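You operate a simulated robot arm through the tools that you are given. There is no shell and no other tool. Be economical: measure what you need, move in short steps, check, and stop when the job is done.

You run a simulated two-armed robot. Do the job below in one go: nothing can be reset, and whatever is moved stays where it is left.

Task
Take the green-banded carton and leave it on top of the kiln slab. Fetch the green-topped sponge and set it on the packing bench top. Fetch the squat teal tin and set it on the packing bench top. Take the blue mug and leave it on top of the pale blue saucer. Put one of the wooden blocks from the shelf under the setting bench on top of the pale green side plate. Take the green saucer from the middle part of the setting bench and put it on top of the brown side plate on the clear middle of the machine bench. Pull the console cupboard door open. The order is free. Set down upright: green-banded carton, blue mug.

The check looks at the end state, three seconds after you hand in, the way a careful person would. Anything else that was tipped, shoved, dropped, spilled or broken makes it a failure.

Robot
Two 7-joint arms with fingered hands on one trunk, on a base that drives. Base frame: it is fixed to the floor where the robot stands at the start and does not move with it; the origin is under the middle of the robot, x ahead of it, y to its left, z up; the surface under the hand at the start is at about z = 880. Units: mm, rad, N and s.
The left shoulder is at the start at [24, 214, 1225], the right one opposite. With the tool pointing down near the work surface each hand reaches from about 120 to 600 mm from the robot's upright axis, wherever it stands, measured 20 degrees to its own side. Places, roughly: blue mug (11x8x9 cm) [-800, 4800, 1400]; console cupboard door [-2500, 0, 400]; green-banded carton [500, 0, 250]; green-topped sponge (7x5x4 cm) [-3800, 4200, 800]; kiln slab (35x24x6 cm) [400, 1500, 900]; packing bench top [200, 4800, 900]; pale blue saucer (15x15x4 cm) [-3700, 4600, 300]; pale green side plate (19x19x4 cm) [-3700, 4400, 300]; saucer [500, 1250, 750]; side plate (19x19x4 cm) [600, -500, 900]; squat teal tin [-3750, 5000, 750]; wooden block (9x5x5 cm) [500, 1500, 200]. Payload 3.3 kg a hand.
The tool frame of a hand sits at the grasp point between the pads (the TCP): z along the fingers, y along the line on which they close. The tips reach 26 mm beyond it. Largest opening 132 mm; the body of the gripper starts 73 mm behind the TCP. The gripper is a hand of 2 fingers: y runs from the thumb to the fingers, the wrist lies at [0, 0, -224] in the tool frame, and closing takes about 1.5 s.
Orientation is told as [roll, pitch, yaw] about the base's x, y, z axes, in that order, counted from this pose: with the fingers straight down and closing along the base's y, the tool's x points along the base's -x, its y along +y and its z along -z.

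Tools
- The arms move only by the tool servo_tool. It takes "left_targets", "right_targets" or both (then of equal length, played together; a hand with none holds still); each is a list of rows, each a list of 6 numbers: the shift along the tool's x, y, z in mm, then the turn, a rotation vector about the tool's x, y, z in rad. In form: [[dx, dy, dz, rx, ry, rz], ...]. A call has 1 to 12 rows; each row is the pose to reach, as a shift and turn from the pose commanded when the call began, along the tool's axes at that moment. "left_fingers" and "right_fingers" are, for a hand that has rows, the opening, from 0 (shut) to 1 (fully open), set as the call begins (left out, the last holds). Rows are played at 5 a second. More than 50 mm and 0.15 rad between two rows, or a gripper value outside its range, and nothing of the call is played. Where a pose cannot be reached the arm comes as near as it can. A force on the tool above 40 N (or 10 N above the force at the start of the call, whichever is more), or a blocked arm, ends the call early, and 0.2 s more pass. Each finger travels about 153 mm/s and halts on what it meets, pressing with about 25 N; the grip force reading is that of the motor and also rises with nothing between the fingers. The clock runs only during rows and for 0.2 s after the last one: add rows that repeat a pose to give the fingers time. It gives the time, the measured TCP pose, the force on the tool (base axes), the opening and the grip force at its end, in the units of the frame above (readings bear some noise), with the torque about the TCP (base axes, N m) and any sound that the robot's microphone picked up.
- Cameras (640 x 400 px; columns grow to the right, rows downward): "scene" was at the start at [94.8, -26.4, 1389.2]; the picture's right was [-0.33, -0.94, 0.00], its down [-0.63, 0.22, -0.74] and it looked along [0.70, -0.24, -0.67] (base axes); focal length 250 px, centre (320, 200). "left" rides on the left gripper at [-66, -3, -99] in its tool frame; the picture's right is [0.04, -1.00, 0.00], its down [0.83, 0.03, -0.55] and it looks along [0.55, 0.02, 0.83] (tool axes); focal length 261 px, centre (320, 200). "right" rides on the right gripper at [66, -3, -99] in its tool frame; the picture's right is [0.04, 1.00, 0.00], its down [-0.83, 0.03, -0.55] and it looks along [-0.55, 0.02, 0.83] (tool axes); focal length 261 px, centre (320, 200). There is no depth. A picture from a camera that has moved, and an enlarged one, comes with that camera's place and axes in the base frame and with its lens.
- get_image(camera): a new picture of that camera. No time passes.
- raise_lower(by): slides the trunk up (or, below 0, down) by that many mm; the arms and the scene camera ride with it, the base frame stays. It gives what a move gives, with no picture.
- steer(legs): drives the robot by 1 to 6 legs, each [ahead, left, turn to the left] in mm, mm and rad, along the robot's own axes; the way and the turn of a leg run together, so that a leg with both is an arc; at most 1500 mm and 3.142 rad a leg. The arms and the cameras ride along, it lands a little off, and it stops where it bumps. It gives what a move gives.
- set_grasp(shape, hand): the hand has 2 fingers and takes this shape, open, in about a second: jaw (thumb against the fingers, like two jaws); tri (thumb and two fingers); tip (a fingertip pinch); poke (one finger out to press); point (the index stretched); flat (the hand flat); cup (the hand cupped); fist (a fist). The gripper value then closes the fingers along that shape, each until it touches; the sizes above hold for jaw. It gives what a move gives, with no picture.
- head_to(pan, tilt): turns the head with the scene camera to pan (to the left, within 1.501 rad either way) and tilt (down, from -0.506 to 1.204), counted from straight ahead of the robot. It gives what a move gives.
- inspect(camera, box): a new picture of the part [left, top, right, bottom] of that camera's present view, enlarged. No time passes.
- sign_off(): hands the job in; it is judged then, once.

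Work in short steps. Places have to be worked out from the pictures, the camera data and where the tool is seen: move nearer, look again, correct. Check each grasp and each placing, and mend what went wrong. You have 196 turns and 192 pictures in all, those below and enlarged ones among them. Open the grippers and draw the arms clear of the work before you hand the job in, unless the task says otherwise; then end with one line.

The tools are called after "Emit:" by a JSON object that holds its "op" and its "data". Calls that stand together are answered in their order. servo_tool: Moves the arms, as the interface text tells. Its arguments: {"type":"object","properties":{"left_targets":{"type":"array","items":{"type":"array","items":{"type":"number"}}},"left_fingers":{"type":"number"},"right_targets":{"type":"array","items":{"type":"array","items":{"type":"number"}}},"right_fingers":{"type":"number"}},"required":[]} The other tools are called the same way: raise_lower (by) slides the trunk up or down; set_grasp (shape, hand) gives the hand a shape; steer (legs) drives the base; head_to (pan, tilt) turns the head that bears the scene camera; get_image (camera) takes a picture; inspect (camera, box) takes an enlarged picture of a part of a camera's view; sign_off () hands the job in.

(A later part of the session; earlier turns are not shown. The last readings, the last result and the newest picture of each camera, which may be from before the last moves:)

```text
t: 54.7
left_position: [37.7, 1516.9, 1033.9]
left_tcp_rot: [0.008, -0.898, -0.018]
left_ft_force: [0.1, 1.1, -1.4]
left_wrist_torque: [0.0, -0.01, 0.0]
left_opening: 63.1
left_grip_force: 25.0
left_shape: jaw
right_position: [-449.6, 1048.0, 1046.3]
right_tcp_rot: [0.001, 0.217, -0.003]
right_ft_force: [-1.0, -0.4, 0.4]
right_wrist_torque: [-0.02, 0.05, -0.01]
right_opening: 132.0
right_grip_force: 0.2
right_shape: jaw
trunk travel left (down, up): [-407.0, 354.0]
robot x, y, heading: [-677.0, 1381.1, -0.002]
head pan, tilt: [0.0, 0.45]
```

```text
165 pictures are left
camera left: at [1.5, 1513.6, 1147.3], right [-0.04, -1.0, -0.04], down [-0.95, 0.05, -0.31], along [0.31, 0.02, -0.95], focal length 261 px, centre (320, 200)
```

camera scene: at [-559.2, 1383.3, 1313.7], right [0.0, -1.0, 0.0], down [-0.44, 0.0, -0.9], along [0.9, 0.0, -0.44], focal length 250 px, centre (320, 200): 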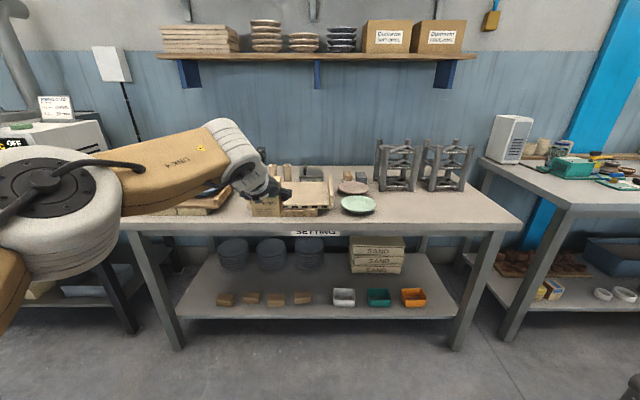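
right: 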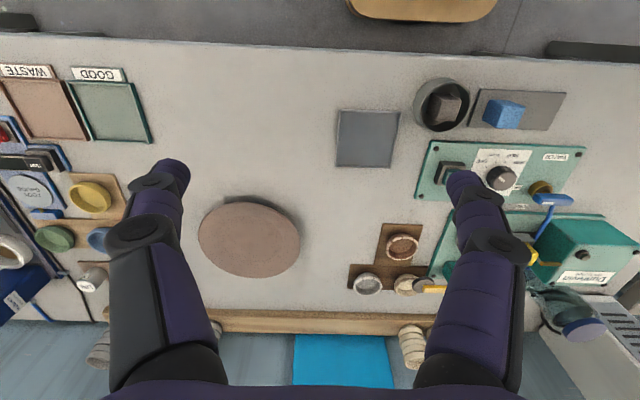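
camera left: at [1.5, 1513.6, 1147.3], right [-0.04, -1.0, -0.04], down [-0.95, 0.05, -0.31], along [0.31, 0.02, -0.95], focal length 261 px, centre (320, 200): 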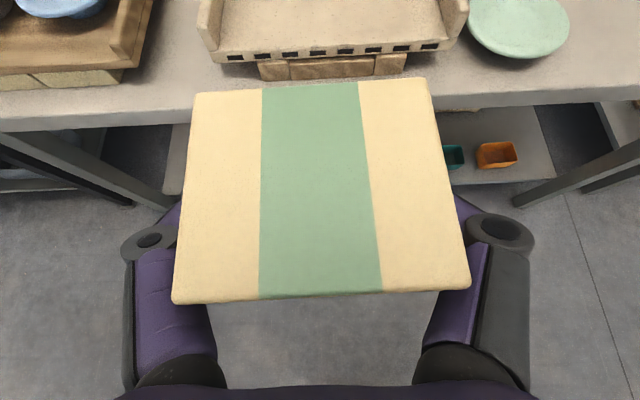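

Slab front edge ≈ x 335, z ≈ 850, centre y ≈ 1495. I drive ahead 320 with the carton well above and look again.

Emit:
{"op": "steer", "data": {"legs": [[320, -15, 0]]}}

Emit:
{"op": "get_image", "data": {"camera": "left"}}

Emit:
{"op": "head_to", "data": {"pan": 0.1, "tilt": 0.6}}

Emit:
{"op": "get_image", "data": {"camera": "scene"}}

```text
t: 56.8
left_position: [361.0, 1504.8, 1034.8]
left_tcp_rot: [0.008, -0.896, -0.014]
left_ft_force: [0.2, 0.3, -1.9]
left_wrist_torque: [-0.02, -0.01, -0.03]
left_opening: 63.1
left_grip_force: 24.6
left_shape: jaw
right_position: [-125.2, 1033.1, 1045.6]
right_tcp_rot: [0.003, 0.217, 0.003]
right_ft_force: [1.0, -0.5, 0.1]
right_wrist_torque: [-0.04, 0.01, -0.02]
right_opening: 131.9
right_grip_force: 0.1
right_shape: jaw
trunk travel left (down, up): [-407.0, 354.0]
robot x, y, heading: [-352.5, 1365.8, 0.005]
head pan, tilt: [0.0, 0.45]
```

```text
164 pictures are left
camera left: at [324.9, 1499.9, 1146.8], right [-0.03, -1.0, -0.04], down [-0.95, 0.04, -0.31], along [0.31, 0.03, -0.95], focal length 261 px, centre (320, 200)
```

left: 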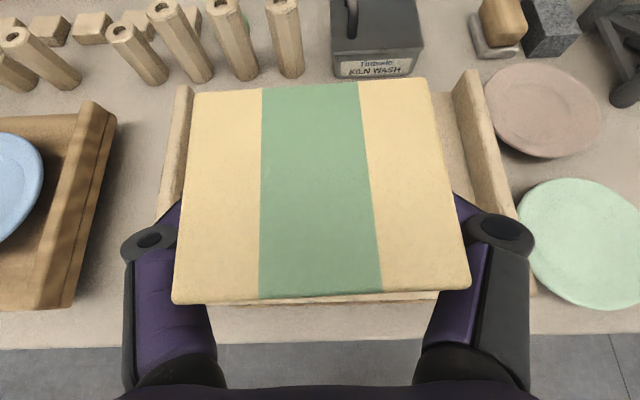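

```text
t: 57.5
left_position: [360.4, 1504.2, 1033.2]
left_tcp_rot: [0.007, -0.899, -0.015]
left_ft_force: [-0.1, -0.1, -2.1]
left_wrist_torque: [0.0, -0.02, -0.01]
left_opening: 63.2
left_grip_force: 25.1
left_shape: jaw
right_position: [-125.4, 1032.9, 1044.3]
right_tcp_rot: [0.002, 0.217, 0.002]
right_ft_force: [0.2, 0.3, 0.2]
right_wrist_torque: [0.0, 0.05, 0.04]
right_opening: 131.7
right_grip_force: 0.0
right_shape: jaw
trunk travel left (down, up): [-407.0, 354.0]
robot x, y, heading: [-354.3, 1366.3, 0.006]
head pan, tilt: [0.099, 0.6]
```

```text
163 pictures are left
camera scene: at [-240.1, 1376.5, 1300.2], right [0.1, -0.99, 0.0], down [-0.56, -0.06, -0.83], along [0.82, 0.08, -0.56], focal length 250 px, centre (320, 200)
```

scene: 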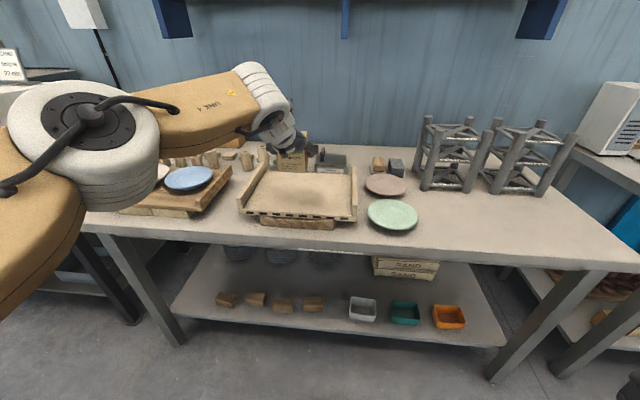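

Slab spans x 313–554, centre [433,1493], top ≈ 866. I drive 70 ahead, then lower the carton 90 mm.

Emit:
{"op": "steer", "data": {"legs": [[70, -8, 0]]}}

Emit:
{"op": "servo_tool", "data": {"left_targets": [[23, 0, 19, 0, 0, 0], [47, 0, 37, 0, 0, 0], [70, 0, 56, 0, 0, 0]]}}

Emit:
{"op": "get_image", "data": {"camera": "scene"}}

Emit:
{"op": "get_image", "data": {"camera": "left"}}

```text
t: 58.5
left_position: [432.9, 1495.3, 1033.0]
left_tcp_rot: [0.01, -0.896, -0.014]
left_ft_force: [0.1, 0.1, -1.7]
left_wrist_torque: [0.0, -0.01, -0.01]
left_opening: 63.1
left_grip_force: 25.1
left_shape: jaw
right_position: [-53.4, 1025.0, 1045.6]
right_tcp_rot: [0.001, 0.218, 0.001]
right_ft_force: [-0.3, 0.9, 0.7]
right_wrist_torque: [0.02, 0.0, 0.0]
right_opening: 131.8
right_grip_force: 0.1
right_shape: jaw
trunk travel left (down, up): [-407.0, 354.0]
robot x, y, heading: [-282.9, 1360.2, -0.001]
head pan, tilt: [0.099, 0.6]
```

```text
t: 59.3
left_position: [432.3, 1497.3, 941.1]
left_tcp_rot: [0.01, -0.898, -0.013]
left_ft_force: [0.4, -0.2, -1.9]
left_wrist_torque: [-0.02, 0.01, 0.02]
left_opening: 63.4
left_grip_force: 24.6
left_shape: jaw
right_position: [-55.1, 1024.3, 1044.9]
right_tcp_rot: [0.003, 0.217, 0.001]
right_ft_force: [0.3, -0.5, -0.3]
right_wrist_torque: [-0.01, 0.01, 0.02]
right_opening: 131.9
right_grip_force: 0.1
right_shape: jaw
trunk travel left (down, up): [-407.0, 354.0]
robot x, y, heading: [-284.9, 1355.0, -0.004]
head pan, tilt: [0.099, 0.6]
```

```text
162 pictures are left
camera scene: at [-168.9, 1368.7, 1300.1], right [0.1, -0.99, 0.0], down [-0.56, -0.06, -0.82], along [0.82, 0.08, -0.57], focal length 250 px, centre (320, 200)
```

scene: 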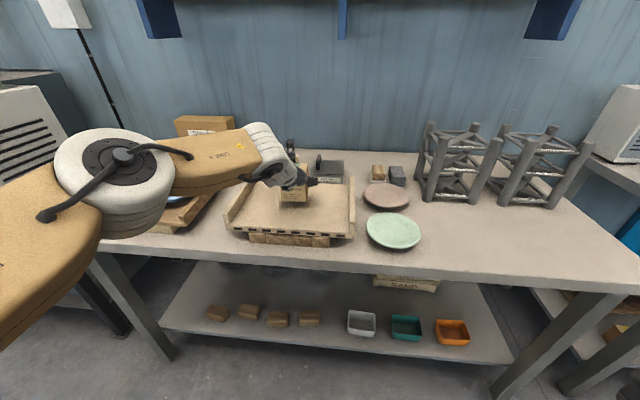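

```text
161 pictures are left
camera left: at [396.2, 1493.8, 1054.6], right [-0.03, -1.0, -0.04], down [-0.95, 0.04, -0.31], along [0.31, 0.03, -0.95], focal length 261 px, centre (320, 200)
```

left: 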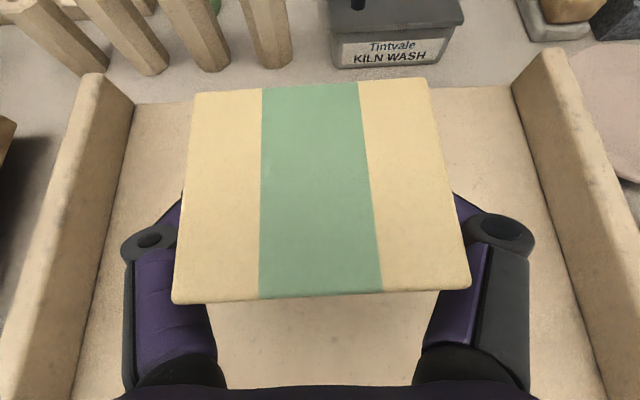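

Centred between the rails. I lower in small steps until contact.

Emit:
{"op": "inspect", "data": {"camera": "scene", "box": [220, 140, 364, 250]}}

Emit:
{"op": "servo_tool", "data": {"left_targets": [[4, 0, 3, 0, 0, 0], [8, 0, 6, 0, 0, 0]]}}

Emit:
{"op": "servo_tool", "data": {"left_targets": [[3, 0, 2.5, 0, 0, 0]]}}

Emit:
{"op": "servo_tool", "data": {"left_targets": [[3, 0, 2.5, 0, 0, 0]]}}

```text
3.64 times, centred on (292, 195) of scene
camera zoom: at [-168.9, 1368.7, 1300.1], right [0.1, -0.99, 0.0], down [-0.56, -0.06, -0.82], along [0.82, 0.08, -0.57], focal length 908 px, centre (422, 218)
```

zoom: 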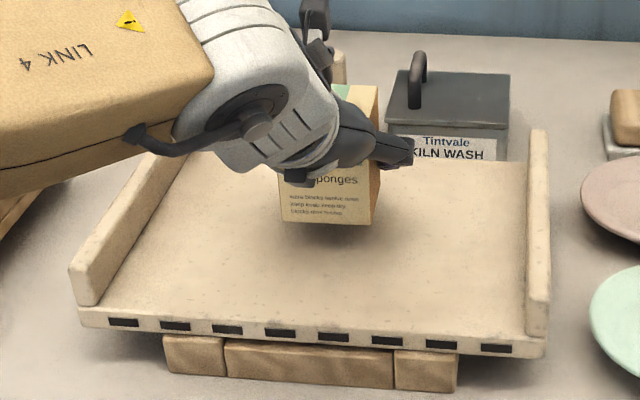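

```text
t: 59.9
left_position: [431.5, 1497.1, 934.3]
left_tcp_rot: [0.009, -0.898, -0.016]
left_ft_force: [0.3, 0.0, -2.1]
left_wrist_torque: [0.02, -0.01, 0.0]
left_opening: 63.0
left_grip_force: 24.9
left_shape: jaw
right_position: [-54.9, 1025.0, 1046.2]
right_tcp_rot: [0.001, 0.218, 0.002]
right_ft_force: [-0.3, -0.3, -0.4]
right_wrist_torque: [-0.01, -0.01, -0.01]
right_opening: 132.1
right_grip_force: 0.1
right_shape: jaw
trunk travel left (down, up): [-407.0, 354.0]
robot x, y, heading: [-280.4, 1354.8, 0.002]
head pan, tilt: [0.099, 0.6]
```

```text
t: 60.3
left_position: [431.8, 1498.1, 930.2]
left_tcp_rot: [0.009, -0.899, -0.016]
left_ft_force: [0.2, -0.6, -2.0]
left_wrist_torque: [0.0, -0.01, 0.0]
left_opening: 63.1
left_grip_force: 24.8
left_shape: jaw
right_position: [-55.0, 1025.8, 1045.0]
right_tcp_rot: [0.002, 0.216, 0.003]
right_ft_force: [-0.6, -0.6, 0.4]
right_wrist_torque: [0.02, -0.02, -0.01]
right_opening: 132.0
right_grip_force: 0.1
right_shape: jaw
trunk travel left (down, up): [-407.0, 354.0]
robot x, y, heading: [-282.3, 1360.1, 0.008]
head pan, tilt: [0.099, 0.6]
```

```text
t: 60.7
left_position: [432.3, 1497.4, 927.0]
left_tcp_rot: [0.012, -0.898, -0.016]
left_ft_force: [-0.1, -0.3, -1.5]
left_wrist_torque: [0.01, 0.01, 0.01]
left_opening: 63.0
left_grip_force: 25.4
left_shape: jaw
right_position: [-55.5, 1024.8, 1045.7]
right_tcp_rot: [0.001, 0.218, 0.001]
right_ft_force: [-0.2, -0.2, -0.5]
right_wrist_torque: [0.01, -0.04, -0.01]
right_opening: 132.0
right_grip_force: 0.0
right_shape: jaw
trunk travel left (down, up): [-407.0, 354.0]
robot x, y, heading: [-282.3, 1356.9, 0.001]
head pan, tilt: [0.099, 0.6]
```

Still free at 927; continue with a few small steps.

Emit:
{"op": "servo_tool", "data": {"left_targets": [[3.2, 0, 2.5, 0, 0, 0]]}}

Emit:
{"op": "servo_tool", "data": {"left_targets": [[3.2, 0, 2.5, 0, 0, 0]]}}

Emit:
{"op": "servo_tool", "data": {"left_targets": [[3.2, 0, 2.5, 0, 0, 0]]}}

Emit:
{"op": "inspect", "data": {"camera": "scene", "box": [220, 140, 364, 250]}}

```text
t: 61.1
left_position: [431.7, 1496.4, 921.3]
left_tcp_rot: [0.012, -0.898, -0.016]
left_ft_force: [0.2, 0.3, -1.2]
left_wrist_torque: [-0.02, -0.02, 0.02]
left_opening: 63.1
left_grip_force: 24.7
left_shape: jaw
right_position: [-55.4, 1026.3, 1044.3]
right_tcp_rot: [0.002, 0.215, 0.003]
right_ft_force: [-0.5, 0.7, 0.5]
right_wrist_torque: [0.01, 0.01, 0.04]
right_opening: 132.2
right_grip_force: 0.1
right_shape: jaw
trunk travel left (down, up): [-407.0, 354.0]
robot x, y, heading: [-280.9, 1360.3, 0.002]
head pan, tilt: [0.099, 0.6]
```

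```text
t: 61.5
left_position: [432.0, 1496.0, 917.1]
left_tcp_rot: [0.011, -0.899, -0.016]
left_ft_force: [-0.2, -0.6, -1.6]
left_wrist_torque: [0.0, -0.05, -0.02]
left_opening: 63.1
left_grip_force: 25.0
left_shape: jaw
right_position: [-55.0, 1025.2, 1046.8]
right_tcp_rot: [0.002, 0.217, 0.003]
right_ft_force: [0.2, -0.2, 0.3]
right_wrist_torque: [-0.01, 0.01, -0.02]
right_opening: 132.2
right_grip_force: 0.0
right_shape: jaw
trunk travel left (down, up): [-407.0, 354.0]
robot x, y, heading: [-282.6, 1361.0, 0.003]
head pan, tilt: [0.099, 0.6]
```

```text
t: 61.9
left_position: [432.2, 1496.5, 914.9]
left_tcp_rot: [0.009, -0.899, -0.016]
left_ft_force: [0.7, 0.6, 0.6]
left_wrist_torque: [-0.06, -0.01, -0.03]
left_opening: 63.1
left_grip_force: 25.0
left_shape: jaw
right_position: [-55.7, 1024.9, 1045.3]
right_tcp_rot: [0.001, 0.217, 0.002]
right_ft_force: [-0.6, -0.1, -0.3]
right_wrist_torque: [0.01, -0.01, -0.04]
right_opening: 131.8
right_grip_force: 0.1
right_shape: jaw
trunk travel left (down, up): [-407.0, 354.0]
robot x, y, heading: [-284.4, 1358.1, -0.005]
head pan, tilt: [0.099, 0.6]
```

```text
3.64 times, centred on (292, 195) of scene
camera zoom: at [-169.7, 1368.6, 1300.2], right [0.1, -0.99, 0.0], down [-0.56, -0.06, -0.83], along [0.82, 0.08, -0.56], focal length 908 px, centre (422, 218)
```

zoom: 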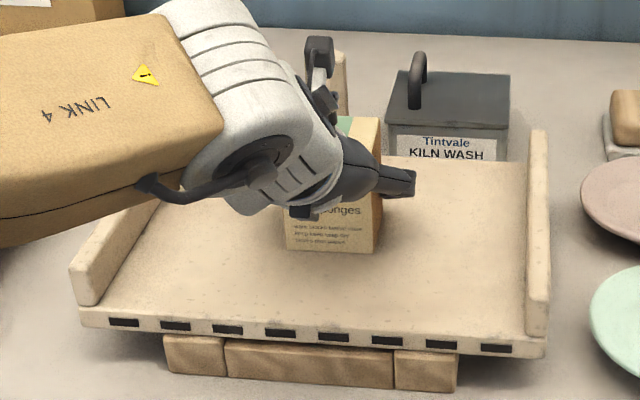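

Force just turned; contact seems to begin near 915. One more 2 mm step to confirm.

Emit:
{"op": "servo_tool", "data": {"left_targets": [[2, 0, 1.6, 0, 0, 0], [2, 0, 1.6, 0, 0, 0]]}}

```text
t: 62.5
left_position: [431.2, 1497.3, 913.6]
left_tcp_rot: [0.007, -0.903, -0.015]
left_ft_force: [1.3, -0.1, 9.8]
left_wrist_torque: [-0.06, -0.11, -0.04]
left_opening: 63.1
left_grip_force: 24.9
left_shape: jaw
right_position: [-56.4, 1025.0, 1045.8]
right_tcp_rot: [0.001, 0.214, 0.002]
right_ft_force: [-0.4, 0.3, -0.4]
right_wrist_torque: [0.03, 0.03, -0.02]
right_opening: 132.2
right_grip_force: 0.0
right_shape: jaw
trunk travel left (down, up): [-407.0, 354.0]
robot x, y, heading: [-281.3, 1358.2, 0.003]
head pan, tilt: [0.099, 0.6]
```

Contact (10 N). Release and withdraw back along the fingers.

Emit:
{"op": "servo_tool", "data": {"left_targets": [[0, 0, 0, 0, 0, 0], [0, 0, 0, 0, 0, 0], [0, 0, 0, 0, 0, 0], [0, 0, 0, 0, 0, 0], [0, 0, -40, 0, 0, 0], [0, 0, -80, 0, 0, 0], [0, 0, -120, 0, 0, 0], [0, 0, -160, 0, 0, 0]], "left_fingers": 0.8}}

Emit:
{"op": "get_image", "data": {"camera": "left"}}

Emit:
{"op": "get_image", "data": {"camera": "scene"}}

```text
t: 64.3
left_position: [299.9, 1495.3, 1013.5]
left_tcp_rot: [0.012, -0.901, -0.018]
left_ft_force: [-1.0, 0.3, -0.3]
left_wrist_torque: [-0.01, 0.0, -0.01]
left_opening: 105.2
left_grip_force: 0.0
left_shape: jaw
right_position: [-55.3, 1025.6, 1046.5]
right_tcp_rot: [0.003, 0.214, 0.002]
right_ft_force: [0.2, 0.5, 1.0]
right_wrist_torque: [0.0, -0.01, -0.02]
right_opening: 132.0
right_grip_force: 0.0
right_shape: jaw
trunk travel left (down, up): [-407.0, 354.0]
robot x, y, heading: [-281.3, 1358.3, 0.002]
head pan, tilt: [0.099, 0.6]
```

```text
158 pictures are left
camera left: at [263.2, 1490.5, 1127.4], right [-0.03, -1.0, -0.04], down [-0.95, 0.04, -0.31], along [0.31, 0.03, -0.95], focal length 261 px, centre (320, 200)
```

left: 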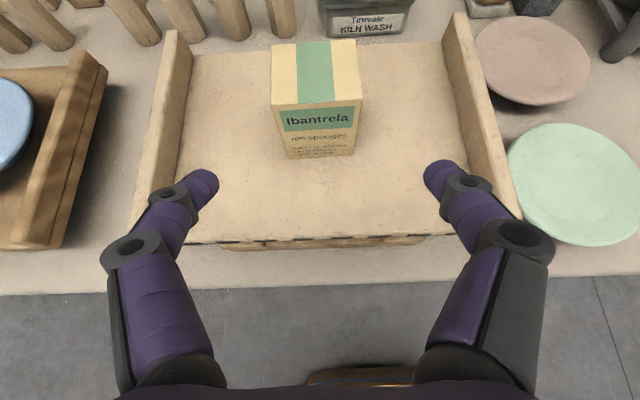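

```text
157 pictures are left
camera scene: at [-170.2, 1368.5, 1300.3], right [0.1, -0.99, 0.0], down [-0.56, -0.06, -0.83], along [0.82, 0.08, -0.56], focal length 250 px, centre (320, 200)
```

scene: 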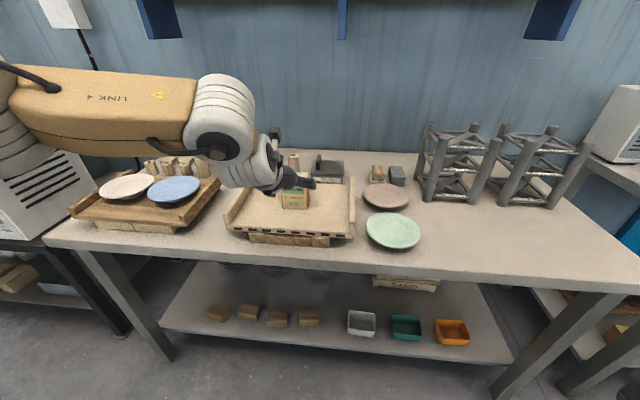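

The carton stands upright on the slab. Next, the green saucer: centre ≈ [357,1223], rim z ≈ 853, so I plan a rim pinch from the front with the closing axis vertical. I back off, shift right and roll the left hand 90° about its axis.

Emit:
{"op": "steer", "data": {"legs": [[-180, -270, 0]]}}

Emit:
{"op": "servo_tool", "data": {"left_targets": [[0, 0, 0, 0, 0, 0.14], [0, 0, 0, 0, 0, 0.28], [0, 0, 0, 0, 0, 0.42], [0, 0, 0, 0, 0, 0.56], [0, 0, 0, 0, 0, 0.7], [0, 0, 0, 0, 0, 0.84], [0, 0, 0, 0, 0, 0.98], [0, 0, 0, 0, 0, 1.12], [0, 0, 0, 0, 0, 1.26], [0, 0, 0, 0, 0, 1.4], [0, 0, 0, 0, 0, 1.54], [0, 0, 0, 0, 0, 1.571]]}}

Emit:
{"op": "get_image", "data": {"camera": "scene"}}

```text
t: 66.5
left_position: [118.1, 1226.9, 1012.2]
left_tcp_rot: [0.011, -0.899, -0.018]
left_ft_force: [0.6, -0.1, -0.1]
left_wrist_torque: [-0.02, -0.01, 0.03]
left_opening: 105.6
left_grip_force: 0.0
left_shape: jaw
right_position: [-240.5, 757.2, 1045.7]
right_tcp_rot: [0.001, 0.215, 0.0]
right_ft_force: [-0.8, -0.3, -0.6]
right_wrist_torque: [0.02, 0.0, -0.01]
right_opening: 131.8
right_grip_force: 0.1
right_shape: jaw
trunk travel left (down, up): [-407.0, 354.0]
robot x, y, heading: [-470.1, 1089.5, 0.002]
head pan, tilt: [0.099, 0.6]
```

```text
t: 69.1
left_position: [117.2, 1228.3, 1012.4]
left_tcp_rot: [0.899, 0.007, -1.581]
left_ft_force: [0.5, 0.1, -0.2]
left_wrist_torque: [0.0, -0.02, 0.0]
left_opening: 105.2
left_grip_force: 0.1
left_shape: jaw
right_position: [-238.9, 758.7, 1045.1]
right_tcp_rot: [0.002, 0.217, -0.001]
right_ft_force: [0.2, -0.3, 0.1]
right_wrist_torque: [-0.01, 0.02, 0.04]
right_opening: 132.0
right_grip_force: 0.1
right_shape: jaw
trunk travel left (down, up): [-407.0, 354.0]
robot x, y, heading: [-466.6, 1092.4, -0.0]
head pan, tilt: [0.099, 0.6]
```

```text
156 pictures are left
camera scene: at [-352.6, 1102.0, 1300.2], right [0.1, -1.0, 0.0], down [-0.56, -0.06, -0.82], along [0.82, 0.08, -0.57], focal length 250 px, centre (320, 200)
```

scene: 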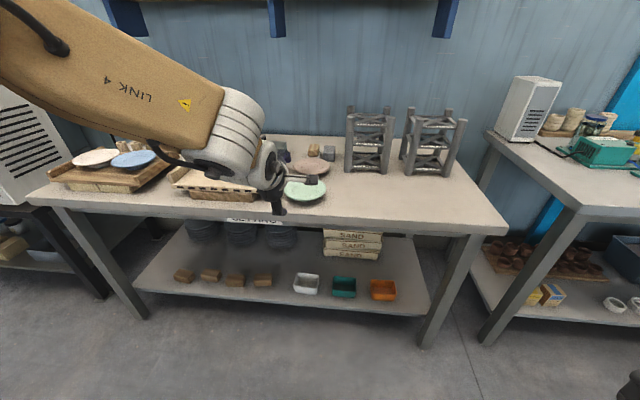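

The roll succeeded. I tilt to about 30° below horizontal, open fully and look with the wrist camera.

Emit:
{"op": "servo_tool", "data": {"left_targets": [[0, 0, 0, -0.1, 0, 0], [0, 0, 0, -0.17, 0, 0], [0, 0, 0, -0.17, 0, 0]], "left_fingers": 0.5}}

Emit:
{"op": "get_image", "data": {"camera": "left"}}

Emit:
{"op": "inspect", "data": {"camera": "scene", "box": [240, 120, 400, 220]}}

```text
t: 69.9
left_position: [118.4, 1227.8, 1012.9]
left_tcp_rot: [1.07, 0.005, -1.581]
left_ft_force: [0.7, 1.4, -0.7]
left_wrist_torque: [0.01, 0.0, -0.01]
left_opening: 66.9
left_grip_force: 0.0
left_shape: jaw
right_position: [-239.1, 758.8, 1045.5]
right_tcp_rot: [0.002, 0.216, 0.001]
right_ft_force: [-0.6, -0.1, -0.3]
right_wrist_torque: [0.04, -0.02, 0.0]
right_opening: 131.7
right_grip_force: 0.1
right_shape: jaw
trunk travel left (down, up): [-407.0, 354.0]
robot x, y, heading: [-461.4, 1089.9, 0.0]
head pan, tilt: [0.099, 0.6]
```

```text
155 pictures are left
camera left: at [29.8, 1161.4, 1058.7], right [-0.48, 0.05, -0.88], down [-0.46, 0.84, 0.3], along [0.75, 0.55, -0.38], focal length 261 px, centre (320, 200)
```

left: 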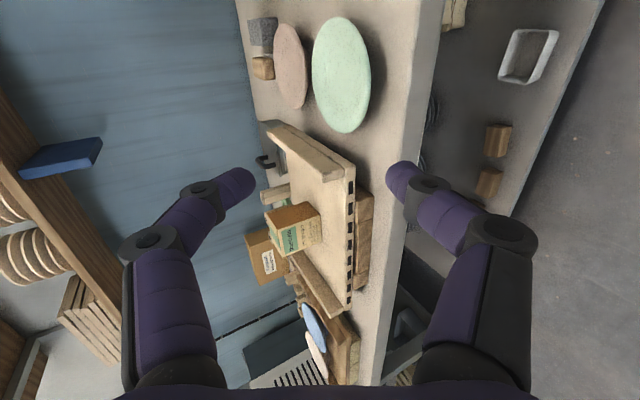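

```text
4.00 times, centred on (320, 170) of scene
camera zoom: at [-352.6, 1101.9, 1300.2], right [0.1, -1.0, 0.0], down [-0.56, -0.06, -0.82], along [0.82, 0.08, -0.57], focal length 999 px, centre (320, 320)
```

zoom: 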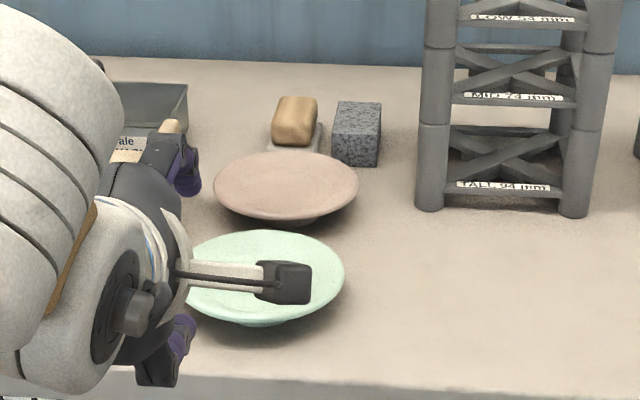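

Saucer centre ≈ [352,1216], front rim at x≈279, z≈853. I move to a pre-grasp point in front of the rim with a small opening.

Emit:
{"op": "steer", "data": {"legs": [[95, -12, 0]]}}

Emit:
{"op": "servo_tool", "data": {"left_targets": [[0, -37, 20, 0, 0, 0], [0, -74, 40, 0, 0, 0], [0, -110, 60, 0, 0, 0]], "left_fingers": 0.27}}

Emit:
{"op": "get_image", "data": {"camera": "left"}}

Emit:
{"op": "inspect", "data": {"camera": "scene", "box": [240, 140, 400, 240]}}

```text
t: 71.0
left_position: [215.3, 1215.8, 1012.5]
left_tcp_rot: [1.067, 0.008, -1.579]
left_ft_force: [0.5, 0.5, -0.1]
left_wrist_torque: [-0.01, -0.03, -0.03]
left_opening: 66.3
left_grip_force: 0.0
left_shape: jaw
right_position: [-142.1, 746.8, 1045.9]
right_tcp_rot: [0.002, 0.218, 0.002]
right_ft_force: [0.0, 0.8, -0.3]
right_wrist_torque: [0.03, 0.04, -0.01]
right_opening: 131.9
right_grip_force: 0.0
right_shape: jaw
trunk travel left (down, up): [-407.0, 354.0]
robot x, y, heading: [-367.6, 1082.0, -0.002]
head pan, tilt: [0.099, 0.6]
```

```text
t: 71.8
left_position: [213.4, 1216.1, 888.1]
left_tcp_rot: [1.069, 0.007, -1.578]
left_ft_force: [0.0, 0.0, -0.4]
left_wrist_torque: [0.04, 0.01, 0.02]
left_opening: 35.8
left_grip_force: 0.1
left_shape: jaw
right_position: [-142.8, 747.1, 1045.3]
right_tcp_rot: [0.003, 0.217, 0.003]
right_ft_force: [-0.7, 0.6, -0.2]
right_wrist_torque: [-0.01, 0.02, 0.01]
right_opening: 131.7
right_grip_force: 0.0
right_shape: jaw
trunk travel left (down, up): [-407.0, 354.0]
robot x, y, heading: [-370.8, 1084.9, -0.0]
head pan, tilt: [0.099, 0.6]
```

```text
153 pictures are left
camera left: at [124.8, 1150.2, 933.5], right [-0.48, 0.05, -0.88], down [-0.46, 0.83, 0.3], along [0.75, 0.55, -0.38], focal length 261 px, centre (320, 200)
```

left: 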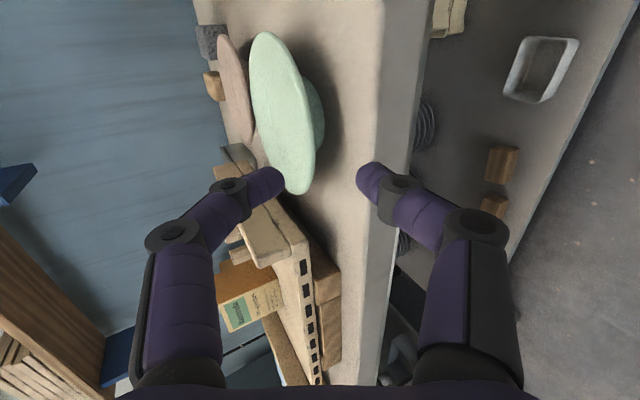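

```text
4.00 times, centred on (320, 190) of scene
camera zoom: at [-256.4, 1090.6, 1300.1], right [0.1, -0.99, 0.0], down [-0.56, -0.06, -0.82], along [0.82, 0.08, -0.57], focal length 999 px, centre (320, 240)
```

zoom: 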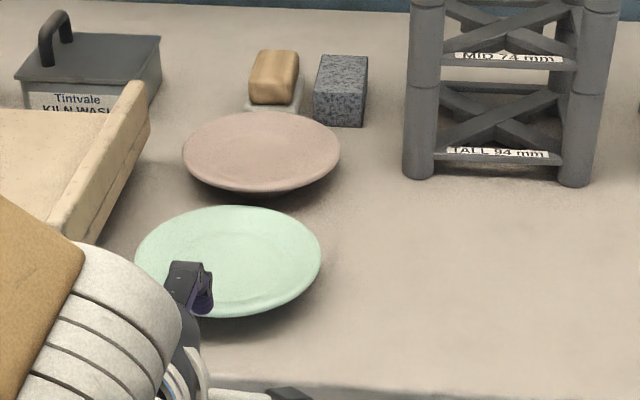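

The rim lies about 5 mm above the hand's axis line: between the fingers. I advance 35 mm and look again.

Emit:
{"op": "servo_tool", "data": {"left_targets": [[0, 3, 18, 0, 0, 0], [0, 3, 35, 0, 0, 0]]}}

Emit:
{"op": "get_image", "data": {"camera": "left"}}

```text
t: 72.4
left_position: [232.0, 1210.6, 877.5]
left_tcp_rot: [1.071, 0.004, -1.575]
left_ft_force: [0.4, -0.1, -0.9]
left_wrist_torque: [0.0, 0.02, 0.0]
left_opening: 35.9
left_grip_force: 0.1
left_shape: jaw
left hand out of reach, approached as far as the arm can: row 2
right_position: [-143.2, 746.8, 1045.0]
right_tcp_rot: [0.002, 0.216, 0.002]
right_ft_force: [-0.2, -0.1, -0.2]
right_wrist_torque: [-0.01, -0.01, 0.01]
right_opening: 131.7
right_grip_force: 0.1
right_shape: jaw
trunk travel left (down, up): [-407.0, 354.0]
robot x, y, heading: [-373.0, 1079.8, 0.001]
head pan, tilt: [0.099, 0.6]
```

```text
151 pictures are left
camera left: at [143.6, 1143.4, 923.2], right [-0.48, 0.05, -0.88], down [-0.47, 0.83, 0.3], along [0.74, 0.55, -0.38], focal length 261 px, centre (320, 200)
```

left: 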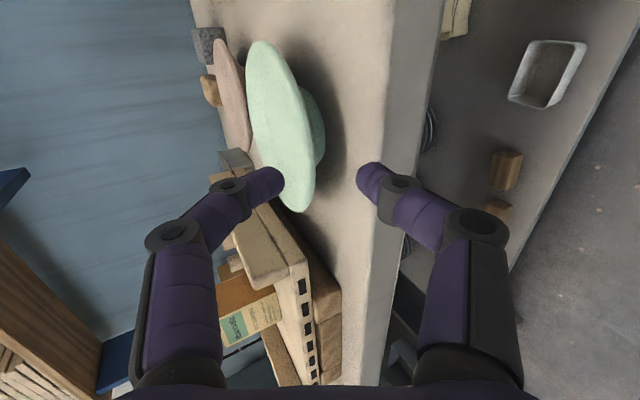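

Reach limit again; I retreat the hand, drive 70 closer, and re-approach.

Emit:
{"op": "servo_tool", "data": {"left_targets": [[0, 0, -40, 0, 0, 0], [0, 0, -80, 0, 0, 0]]}}

Emit:
{"op": "steer", "data": {"legs": [[70, 0, 0]]}}

```text
t: 73.0
left_position: [161.3, 1207.1, 919.4]
left_tcp_rot: [1.069, 0.007, -1.578]
left_ft_force: [-0.4, -0.8, -0.5]
left_wrist_torque: [-0.02, 0.03, 0.01]
left_opening: 36.1
left_grip_force: 0.2
left_shape: jaw
right_position: [-143.1, 746.3, 1045.1]
right_tcp_rot: [0.001, 0.216, 0.003]
right_ft_force: [0.6, -0.6, 0.6]
right_wrist_torque: [-0.01, -0.01, -0.01]
right_opening: 131.8
right_grip_force: 0.1
right_shape: jaw
trunk travel left (down, up): [-407.0, 354.0]
robot x, y, heading: [-369.9, 1079.9, 0.005]
head pan, tilt: [0.099, 0.6]
```

```text
t: 74.0
left_position: [232.9, 1206.1, 917.6]
left_tcp_rot: [1.069, 0.006, -1.58]
left_ft_force: [0.4, 0.8, 1.3]
left_wrist_torque: [0.05, 0.0, -0.02]
left_opening: 35.8
left_grip_force: 0.0
left_shape: jaw
right_position: [-70.8, 747.1, 1045.8]
right_tcp_rot: [0.001, 0.219, 0.003]
right_ft_force: [0.6, -0.9, 0.5]
right_wrist_torque: [-0.04, 0.0, -0.01]
right_opening: 131.8
right_grip_force: 0.0
right_shape: jaw
trunk travel left (down, up): [-407.0, 354.0]
robot x, y, heading: [-299.3, 1080.5, -0.006]
head pan, tilt: [0.099, 0.6]
```

Emit:
{"op": "servo_tool", "data": {"left_targets": [[10, -32, 12, 0, 0, 0], [10, -32, 32, 0, 0, 0]]}}

Emit:
{"op": "get_image", "data": {"camera": "left"}}

```text
t: 74.6
left_position: [244.3, 1216.2, 874.0]
left_tcp_rot: [1.07, 0.005, -1.579]
left_ft_force: [-0.8, -0.3, -0.1]
left_wrist_torque: [-0.03, 0.0, 0.02]
left_opening: 35.6
left_grip_force: 0.0
left_shape: jaw
right_position: [-73.7, 747.1, 1045.0]
right_tcp_rot: [0.002, 0.215, 0.001]
right_ft_force: [-0.2, 0.0, 0.4]
right_wrist_torque: [0.04, -0.01, 0.03]
right_opening: 131.9
right_grip_force: 0.0
right_shape: jaw
trunk travel left (down, up): [-407.0, 354.0]
robot x, y, heading: [-302.9, 1081.6, -0.004]
head pan, tilt: [0.099, 0.6]
```

```text
150 pictures are left
camera left: at [155.3, 1151.1, 919.6], right [-0.48, 0.05, -0.88], down [-0.46, 0.83, 0.3], along [0.75, 0.55, -0.38], focal length 261 px, centre (320, 200)
```

left: 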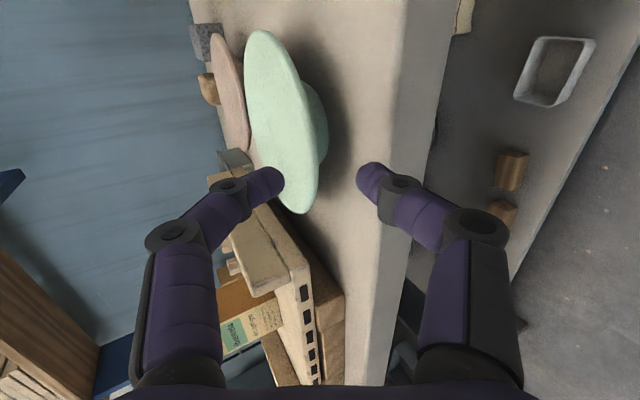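

Rim sits centred between the finger lines. I advance 26 mm in two steps and look.

Emit:
{"op": "servo_tool", "data": {"left_targets": [[0, 0, 13, 0, 0, 0], [0, 0, 26, 0, 0, 0]]}}

Emit:
{"op": "get_image", "data": {"camera": "left"}}

Emit:
{"op": "get_image", "data": {"camera": "scene"}}

```text
t: 75.2
left_position: [266.9, 1218.2, 863.5]
left_tcp_rot: [1.069, 0.003, -1.579]
left_ft_force: [0.0, 0.4, -0.5]
left_wrist_torque: [0.0, -0.01, -0.02]
left_opening: 35.9
left_grip_force: 0.2
left_shape: jaw
right_position: [-71.7, 747.1, 1045.6]
right_tcp_rot: [0.002, 0.216, 0.003]
right_ft_force: [0.8, -0.3, 0.1]
right_wrist_torque: [0.02, 0.0, 0.0]
right_opening: 131.9
right_grip_force: 0.1
right_shape: jaw
trunk travel left (down, up): [-407.0, 354.0]
robot x, y, heading: [-297.2, 1076.0, 0.005]
head pan, tilt: [0.099, 0.6]
```

```text
149 pictures are left
camera left: at [179.0, 1151.5, 908.1], right [-0.48, 0.05, -0.88], down [-0.46, 0.83, 0.3], along [0.75, 0.55, -0.38], focal length 261 px, centre (320, 200)
```

left: 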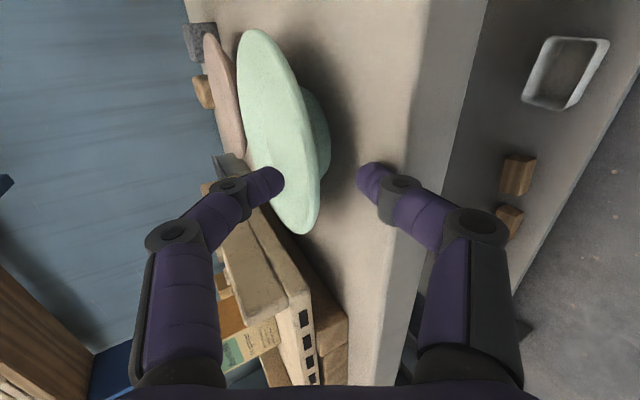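

```text
148 pictures are left
camera scene: at [-186.3, 1090.4, 1300.2], right [0.1, -0.99, 0.0], down [-0.56, -0.06, -0.82], along [0.82, 0.08, -0.57], focal length 250 px, centre (320, 200)
```

scene: 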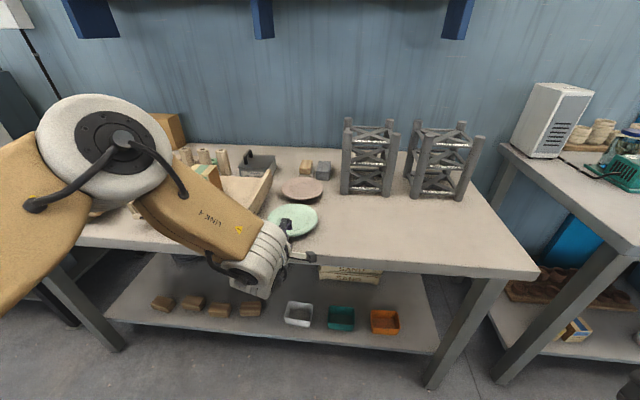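

The rim is ~11 mm inside the tips. I narrow the opening to keep the lower finger off the bench and advance 12 mm more.

Emit:
{"op": "servo_tool", "data": {"left_targets": [[0, 0, 0, 0, 0, 0], [0, 0, 6, 0, 0, 0], [0, 0, 12, 0, 0, 0]], "left_fingers": 0.19}}

Emit:
{"op": "inspect", "data": {"camera": "left", "box": [220, 60, 420, 260]}}

```text
t: 76.0
left_position: [277.8, 1216.8, 856.9]
left_tcp_rot: [1.068, 0.006, -1.578]
left_ft_force: [-0.3, 0.7, 0.7]
left_wrist_torque: [-0.01, -0.01, -0.01]
left_opening: 25.7
left_grip_force: 0.1
left_shape: jaw
right_position: [-72.3, 747.1, 1045.4]
right_tcp_rot: [0.001, 0.215, 0.001]
right_ft_force: [0.3, 0.3, -0.2]
right_wrist_torque: [0.0, -0.02, -0.02]
right_opening: 132.0
right_grip_force: 0.1
right_shape: jaw
trunk travel left (down, up): [-407.0, 354.0]
robot x, y, heading: [-304.2, 1079.4, 0.001]
head pan, tilt: [0.099, 0.6]
```

```text
2.00 times, centred on (320, 160) of left
camera zoom: at [190.3, 1150.6, 901.9], right [-0.48, 0.05, -0.88], down [-0.46, 0.83, 0.3], along [0.75, 0.55, -0.38], focal length 521 px, centre (320, 280)
```

zoom: 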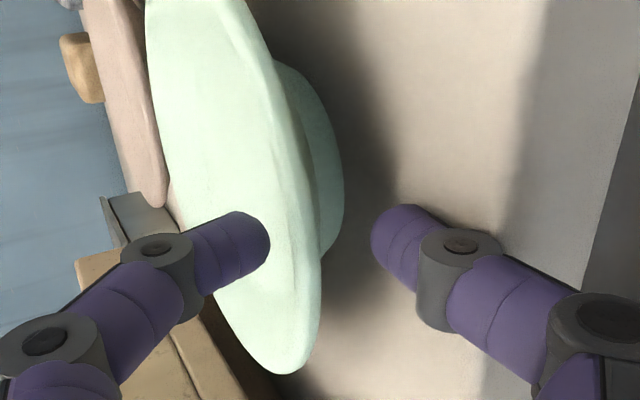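

Good. Close on the rim.

Emit:
{"op": "servo_tool", "data": {"left_targets": [[0, 0, 0, 0, 0, 0], [0, 0, 0, 0, 0, 0], [0, 0, 0, 0, 0, 0], [0, 0, 0, 0, 0, 0]], "left_fingers": 0}}

Emit:
{"op": "inspect", "data": {"camera": "left", "box": [220, 60, 420, 260]}}

```text
t: 77.0
left_position: [278.9, 1216.2, 855.3]
left_tcp_rot: [1.068, 0.004, -1.581]
left_ft_force: [0.1, -0.3, -0.5]
left_wrist_torque: [0.03, 0.0, 0.02]
left_opening: 0.9
left_grip_force: 24.6
left_shape: jaw
right_position: [-71.0, 747.4, 1045.2]
right_tcp_rot: [0.002, 0.215, 0.002]
right_ft_force: [-0.1, -0.7, 0.1]
right_wrist_torque: [-0.02, -0.03, 0.01]
right_opening: 132.0
right_grip_force: 0.0
right_shape: jaw
trunk travel left (down, up): [-407.0, 354.0]
robot x, y, heading: [-296.1, 1080.7, 0.007]
head pan, tilt: [0.099, 0.6]
```

```text
2.00 times, centred on (320, 160) of left
camera zoom: at [190.2, 1150.4, 901.9], right [-0.48, 0.05, -0.88], down [-0.46, 0.83, 0.3], along [0.75, 0.55, -0.38], focal length 521 px, centre (320, 280)
```

zoom: 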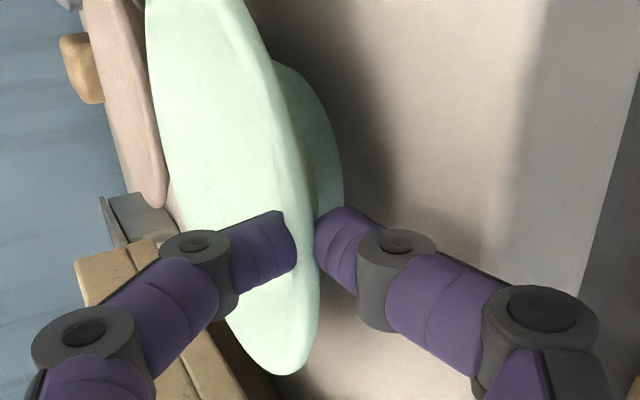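

The opening reads 0.9 mm, so I test whether the rim is held by lifting 15 mm and looking.

Emit:
{"op": "servo_tool", "data": {"left_targets": [[0, 7, -4, 0, 0, 0], [0, 13, -7, 0, 0, 0], [0, 13, -7, 0, 0, 0]]}}

Emit:
{"op": "inspect", "data": {"camera": "left", "box": [220, 60, 420, 260]}}

Emit:
{"op": "inspect", "data": {"camera": "scene", "box": [220, 170, 380, 270]}}

```text
t: 77.8
left_position: [279.1, 1215.6, 870.5]
left_tcp_rot: [1.068, 0.004, -1.58]
left_ft_force: [0.2, -0.4, -1.3]
left_wrist_torque: [-0.04, 0.1, -0.04]
left_opening: 1.0
left_grip_force: 25.3
left_shape: jaw
right_position: [-72.5, 747.3, 1045.3]
right_tcp_rot: [0.001, 0.218, 0.001]
right_ft_force: [-0.4, 0.4, -0.7]
right_wrist_torque: [0.0, -0.01, -0.03]
right_opening: 132.0
right_grip_force: 0.1
right_shape: jaw
trunk travel left (down, up): [-407.0, 354.0]
robot x, y, heading: [-299.5, 1078.7, -0.004]
head pan, tilt: [0.099, 0.6]
```

```text
2.00 times, centred on (320, 160) of left
camera zoom: at [190.1, 1150.4, 917.2], right [-0.48, 0.05, -0.88], down [-0.46, 0.83, 0.3], along [0.75, 0.55, -0.38], focal length 521 px, centre (320, 280)
```

zoom: 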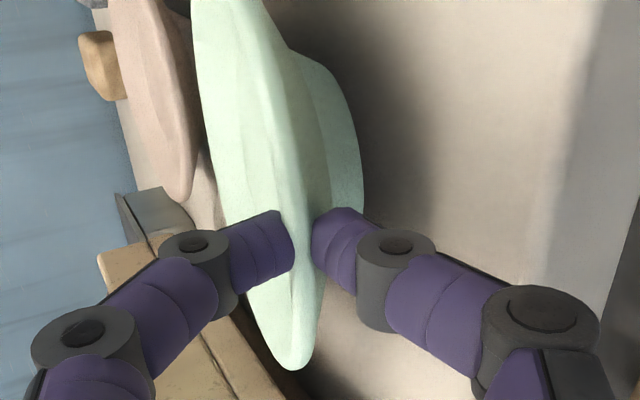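

```text
4.00 times, centred on (300, 220) of scene
camera zoom: at [-186.3, 1090.4, 1300.2], right [0.1, -0.99, 0.0], down [-0.56, -0.06, -0.82], along [0.82, 0.08, -0.57], focal length 999 px, centre (400, 120)
```

zoom: 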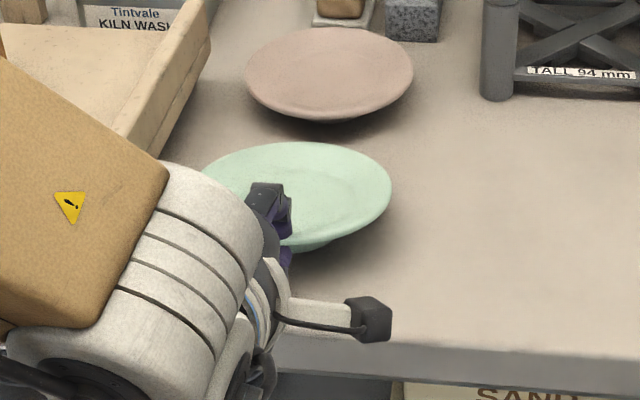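

The rim is held; the saucer may be pivoting in the pinch. I lift further 40 mm to see.

Emit:
{"op": "servo_tool", "data": {"left_targets": [[0, 18, -10, 0, 0, 0], [0, 35, -19, 0, 0, 0], [0, 35, -19, 0, 0, 0]]}}

Emit:
{"op": "inspect", "data": {"camera": "left", "box": [220, 60, 420, 260]}}

Emit:
{"op": "inspect", "data": {"camera": "scene", "box": [220, 170, 380, 270]}}

```text
t: 78.6
left_position: [278.5, 1216.0, 912.8]
left_tcp_rot: [1.068, 0.005, -1.58]
left_ft_force: [1.1, -0.3, -2.0]
left_wrist_torque: [0.02, 0.13, -0.04]
left_opening: 0.5
left_grip_force: 24.9
left_shape: jaw
right_position: [-72.5, 747.2, 1044.1]
right_tcp_rot: [0.002, 0.215, 0.002]
right_ft_force: [-0.9, -0.4, 0.1]
right_wrist_torque: [-0.03, -0.01, 0.01]
right_opening: 132.0
right_grip_force: 0.2
right_shape: jaw
trunk travel left (down, up): [-407.0, 354.0]
robot x, y, heading: [-298.9, 1076.9, 0.001]
head pan, tilt: [0.099, 0.6]
```

```text
2.00 times, centred on (320, 160) of left
camera zoom: at [190.1, 1149.9, 957.5], right [-0.48, 0.05, -0.88], down [-0.46, 0.83, 0.3], along [0.75, 0.55, -0.38], focal length 521 px, centre (320, 280)
```

zoom: 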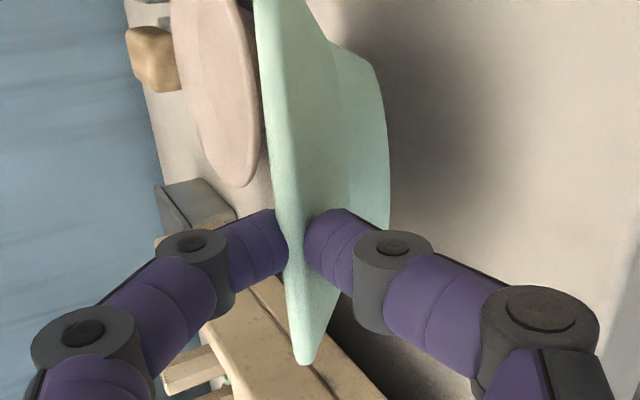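

```text
4.00 times, centred on (300, 220) of scene
camera zoom: at [-186.1, 1090.4, 1300.1], right [0.1, -0.99, 0.0], down [-0.56, -0.06, -0.82], along [0.82, 0.08, -0.57], focal length 999 px, centre (400, 120)
```

zoom: 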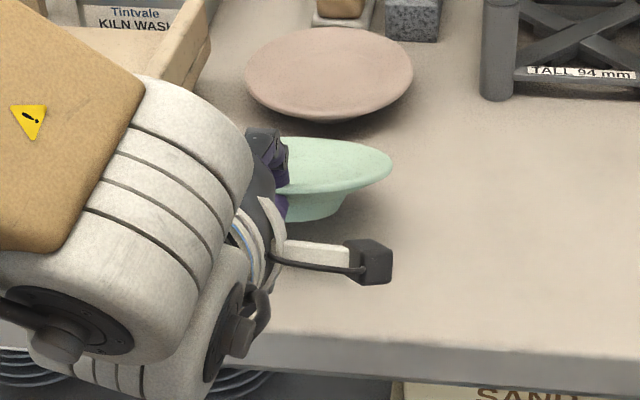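

Weight (2 N) is fully carried with the saucer drooping about 23° forward in the pinch; it will pivot flat on landing. I lift more, back away and carry it to the machine bench.

Emit:
{"op": "servo_tool", "data": {"left_targets": [[0, 22, -12, 0, 0, 0], [0, 44, -24, 0, 0, 0], [0, 66, -36, 0, 0, 0], [0, 88, -48, 0, 0, 0]]}}

Emit:
{"op": "steer", "data": {"legs": [[-400, 0, 0]]}}

Emit:
{"op": "steer", "data": {"legs": [[0, -840, 0], [0, -830, 0]]}}

Emit:
{"op": "head_to", "data": {"pan": 0, "tilt": 0.55}}

Emit:
{"op": "get_image", "data": {"camera": "scene"}}

Emit:
{"op": "get_image", "data": {"camera": "left"}}

```text
t: 79.6
left_position: [278.6, 1214.8, 1012.1]
left_tcp_rot: [1.069, 0.005, -1.579]
left_ft_force: [-1.1, -0.1, -2.3]
left_wrist_torque: [0.0, 0.13, -0.02]
left_opening: 0.4
left_grip_force: 24.7
left_shape: jaw
right_position: [-72.8, 747.5, 1045.6]
right_tcp_rot: [0.003, 0.215, 0.002]
right_ft_force: [0.7, -0.4, -0.3]
right_wrist_torque: [-0.02, 0.01, -0.04]
right_opening: 131.6
right_grip_force: 0.0
right_shape: jaw
trunk travel left (down, up): [-407.0, 354.0]
robot x, y, heading: [-296.8, 1080.3, 0.005]
head pan, tilt: [0.099, 0.6]
```

```text
t: 82.1
left_position: [-120.4, 1212.8, 1012.6]
left_tcp_rot: [1.07, 0.006, -1.582]
left_ft_force: [0.0, -0.3, -1.8]
left_wrist_torque: [0.01, 0.13, 0.02]
left_opening: 0.5
left_grip_force: 25.2
left_shape: jaw
right_position: [-473.1, 747.8, 1045.5]
right_tcp_rot: [0.002, 0.216, -0.001]
right_ft_force: [-0.2, -0.8, -0.1]
right_wrist_torque: [-0.01, -0.02, 0.0]
right_opening: 131.7
right_grip_force: 0.1
right_shape: jaw
trunk travel left (down, up): [-407.0, 354.0]
robot x, y, heading: [-695.5, 1080.4, 0.0]
head pan, tilt: [0.099, 0.6]
```

```text
t: 90.6
left_position: [-127.9, -442.3, 1012.6]
left_tcp_rot: [1.068, 0.008, -1.568]
left_ft_force: [0.6, -0.4, -2.6]
left_wrist_torque: [-0.01, 0.13, 0.02]
left_opening: 0.5
left_grip_force: 25.1
left_shape: jaw
right_position: [-471.7, -913.3, 1044.9]
right_tcp_rot: [0.004, 0.216, 0.014]
right_ft_force: [0.4, 0.1, 0.3]
right_wrist_torque: [0.04, -0.01, -0.03]
right_opening: 132.2
right_grip_force: 0.1
right_shape: jaw
trunk travel left (down, up): [-407.0, 354.0]
robot x, y, heading: [-703.5, -584.9, 0.01]
head pan, tilt: [0.099, 0.6]
```

```text
t: 91.3
left_position: [-126.7, -440.5, 1012.4]
left_tcp_rot: [1.07, 0.003, -1.567]
left_ft_force: [0.6, -0.8, -2.6]
left_wrist_torque: [0.01, 0.18, 0.02]
left_opening: 0.4
left_grip_force: 25.3
left_shape: jaw
right_position: [-472.6, -913.4, 1045.0]
right_tcp_rot: [0.001, 0.215, 0.013]
right_ft_force: [0.5, 0.0, 0.2]
right_wrist_torque: [-0.01, -0.01, -0.01]
right_opening: 131.7
right_grip_force: 0.0
right_shape: jaw
trunk travel left (down, up): [-407.0, 354.0]
robot x, y, heading: [-704.6, -580.6, 0.017]
head pan, tilt: [0.0, 0.55]
```

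```text
141 pictures are left
camera scene: at [-588.8, -579.6, 1304.6], right [0.01, -1.0, 0.0], down [-0.52, -0.01, -0.85], along [0.85, 0.01, -0.52], focal length 250 px, centre (320, 200)
```

scene: 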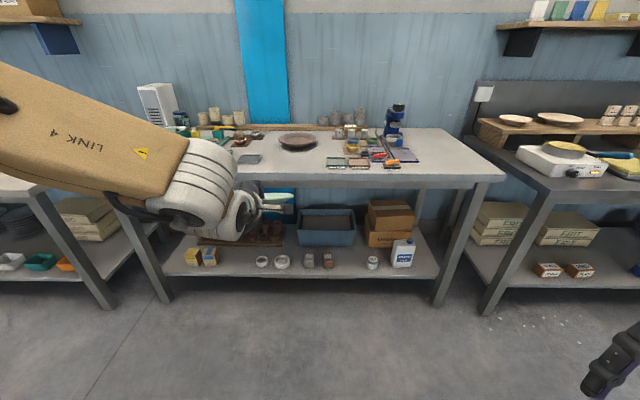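

```text
140 pictures are left
camera left: at [-214.4, -508.2, 1057.5], right [-0.48, 0.04, -0.88], down [-0.47, 0.83, 0.3], along [0.74, 0.56, -0.38], focal length 261 px, centre (320, 200)
```

left: 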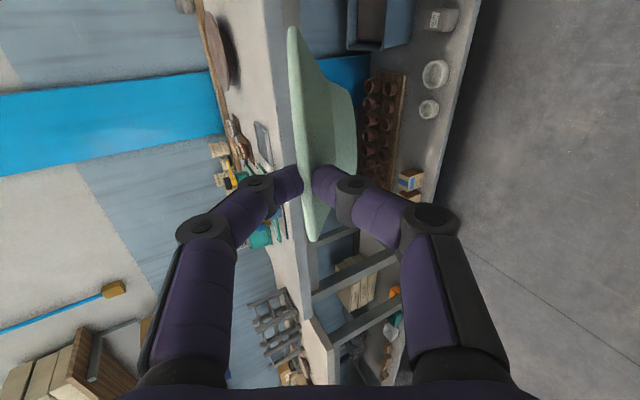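

The brown side plate is near [648,-452]. I zoom to pin it, then drive in with clearance.

Emit:
{"op": "inspect", "data": {"camera": "scene", "box": [230, 100, 350, 175]}}

Emit:
{"op": "steer", "data": {"legs": [[470, -10, -0.014]]}}

Emit:
{"op": "get_image", "data": {"camera": "scene"}}

```text
5.33 times, centred on (290, 138) of scene
camera zoom: at [-588.8, -579.6, 1304.6], right [0.01, -1.0, 0.0], down [-0.52, -0.01, -0.85], along [0.85, 0.01, -0.52], focal length 1332 px, centre (480, 533)
```

zoom: 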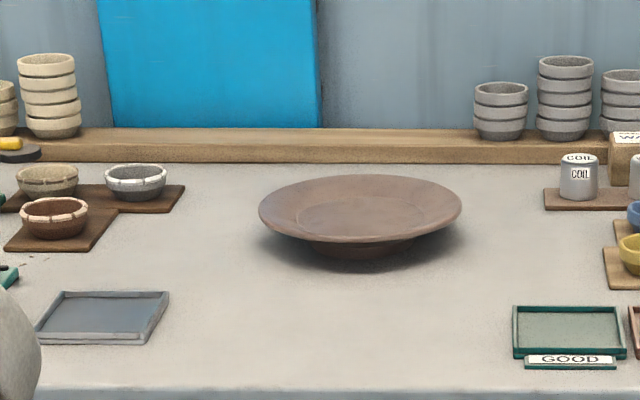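

```text
t: 94.1
left_position: [354.7, -452.2, 1011.7]
left_tcp_rot: [1.069, 0.006, -1.574]
left_ft_force: [0.5, -0.4, -2.1]
left_wrist_torque: [-0.01, 0.11, -0.01]
left_opening: 0.7
left_grip_force: 24.8
left_shape: jaw
right_position: [6.0, -920.5, 1045.4]
right_tcp_rot: [0.001, 0.216, 0.006]
right_ft_force: [-0.2, -0.7, -0.8]
right_wrist_torque: [-0.01, 0.01, -0.02]
right_opening: 132.0
right_grip_force: 0.0
right_shape: jaw
trunk travel left (down, up): [-407.0, 354.0]
robot x, y, heading: [-221.7, -591.2, 0.006]
head pan, tilt: [0.0, 0.55]
```

```text
138 pictures are left
camera scene: at [-107.0, -586.4, 1304.6], right [0.0, -1.0, 0.0], down [-0.52, 0.0, -0.85], along [0.85, 0.0, -0.52], focal length 250 px, centre (320, 200)
```

scene: 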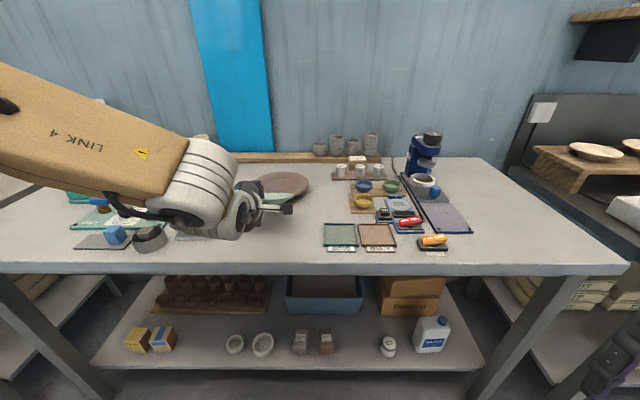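

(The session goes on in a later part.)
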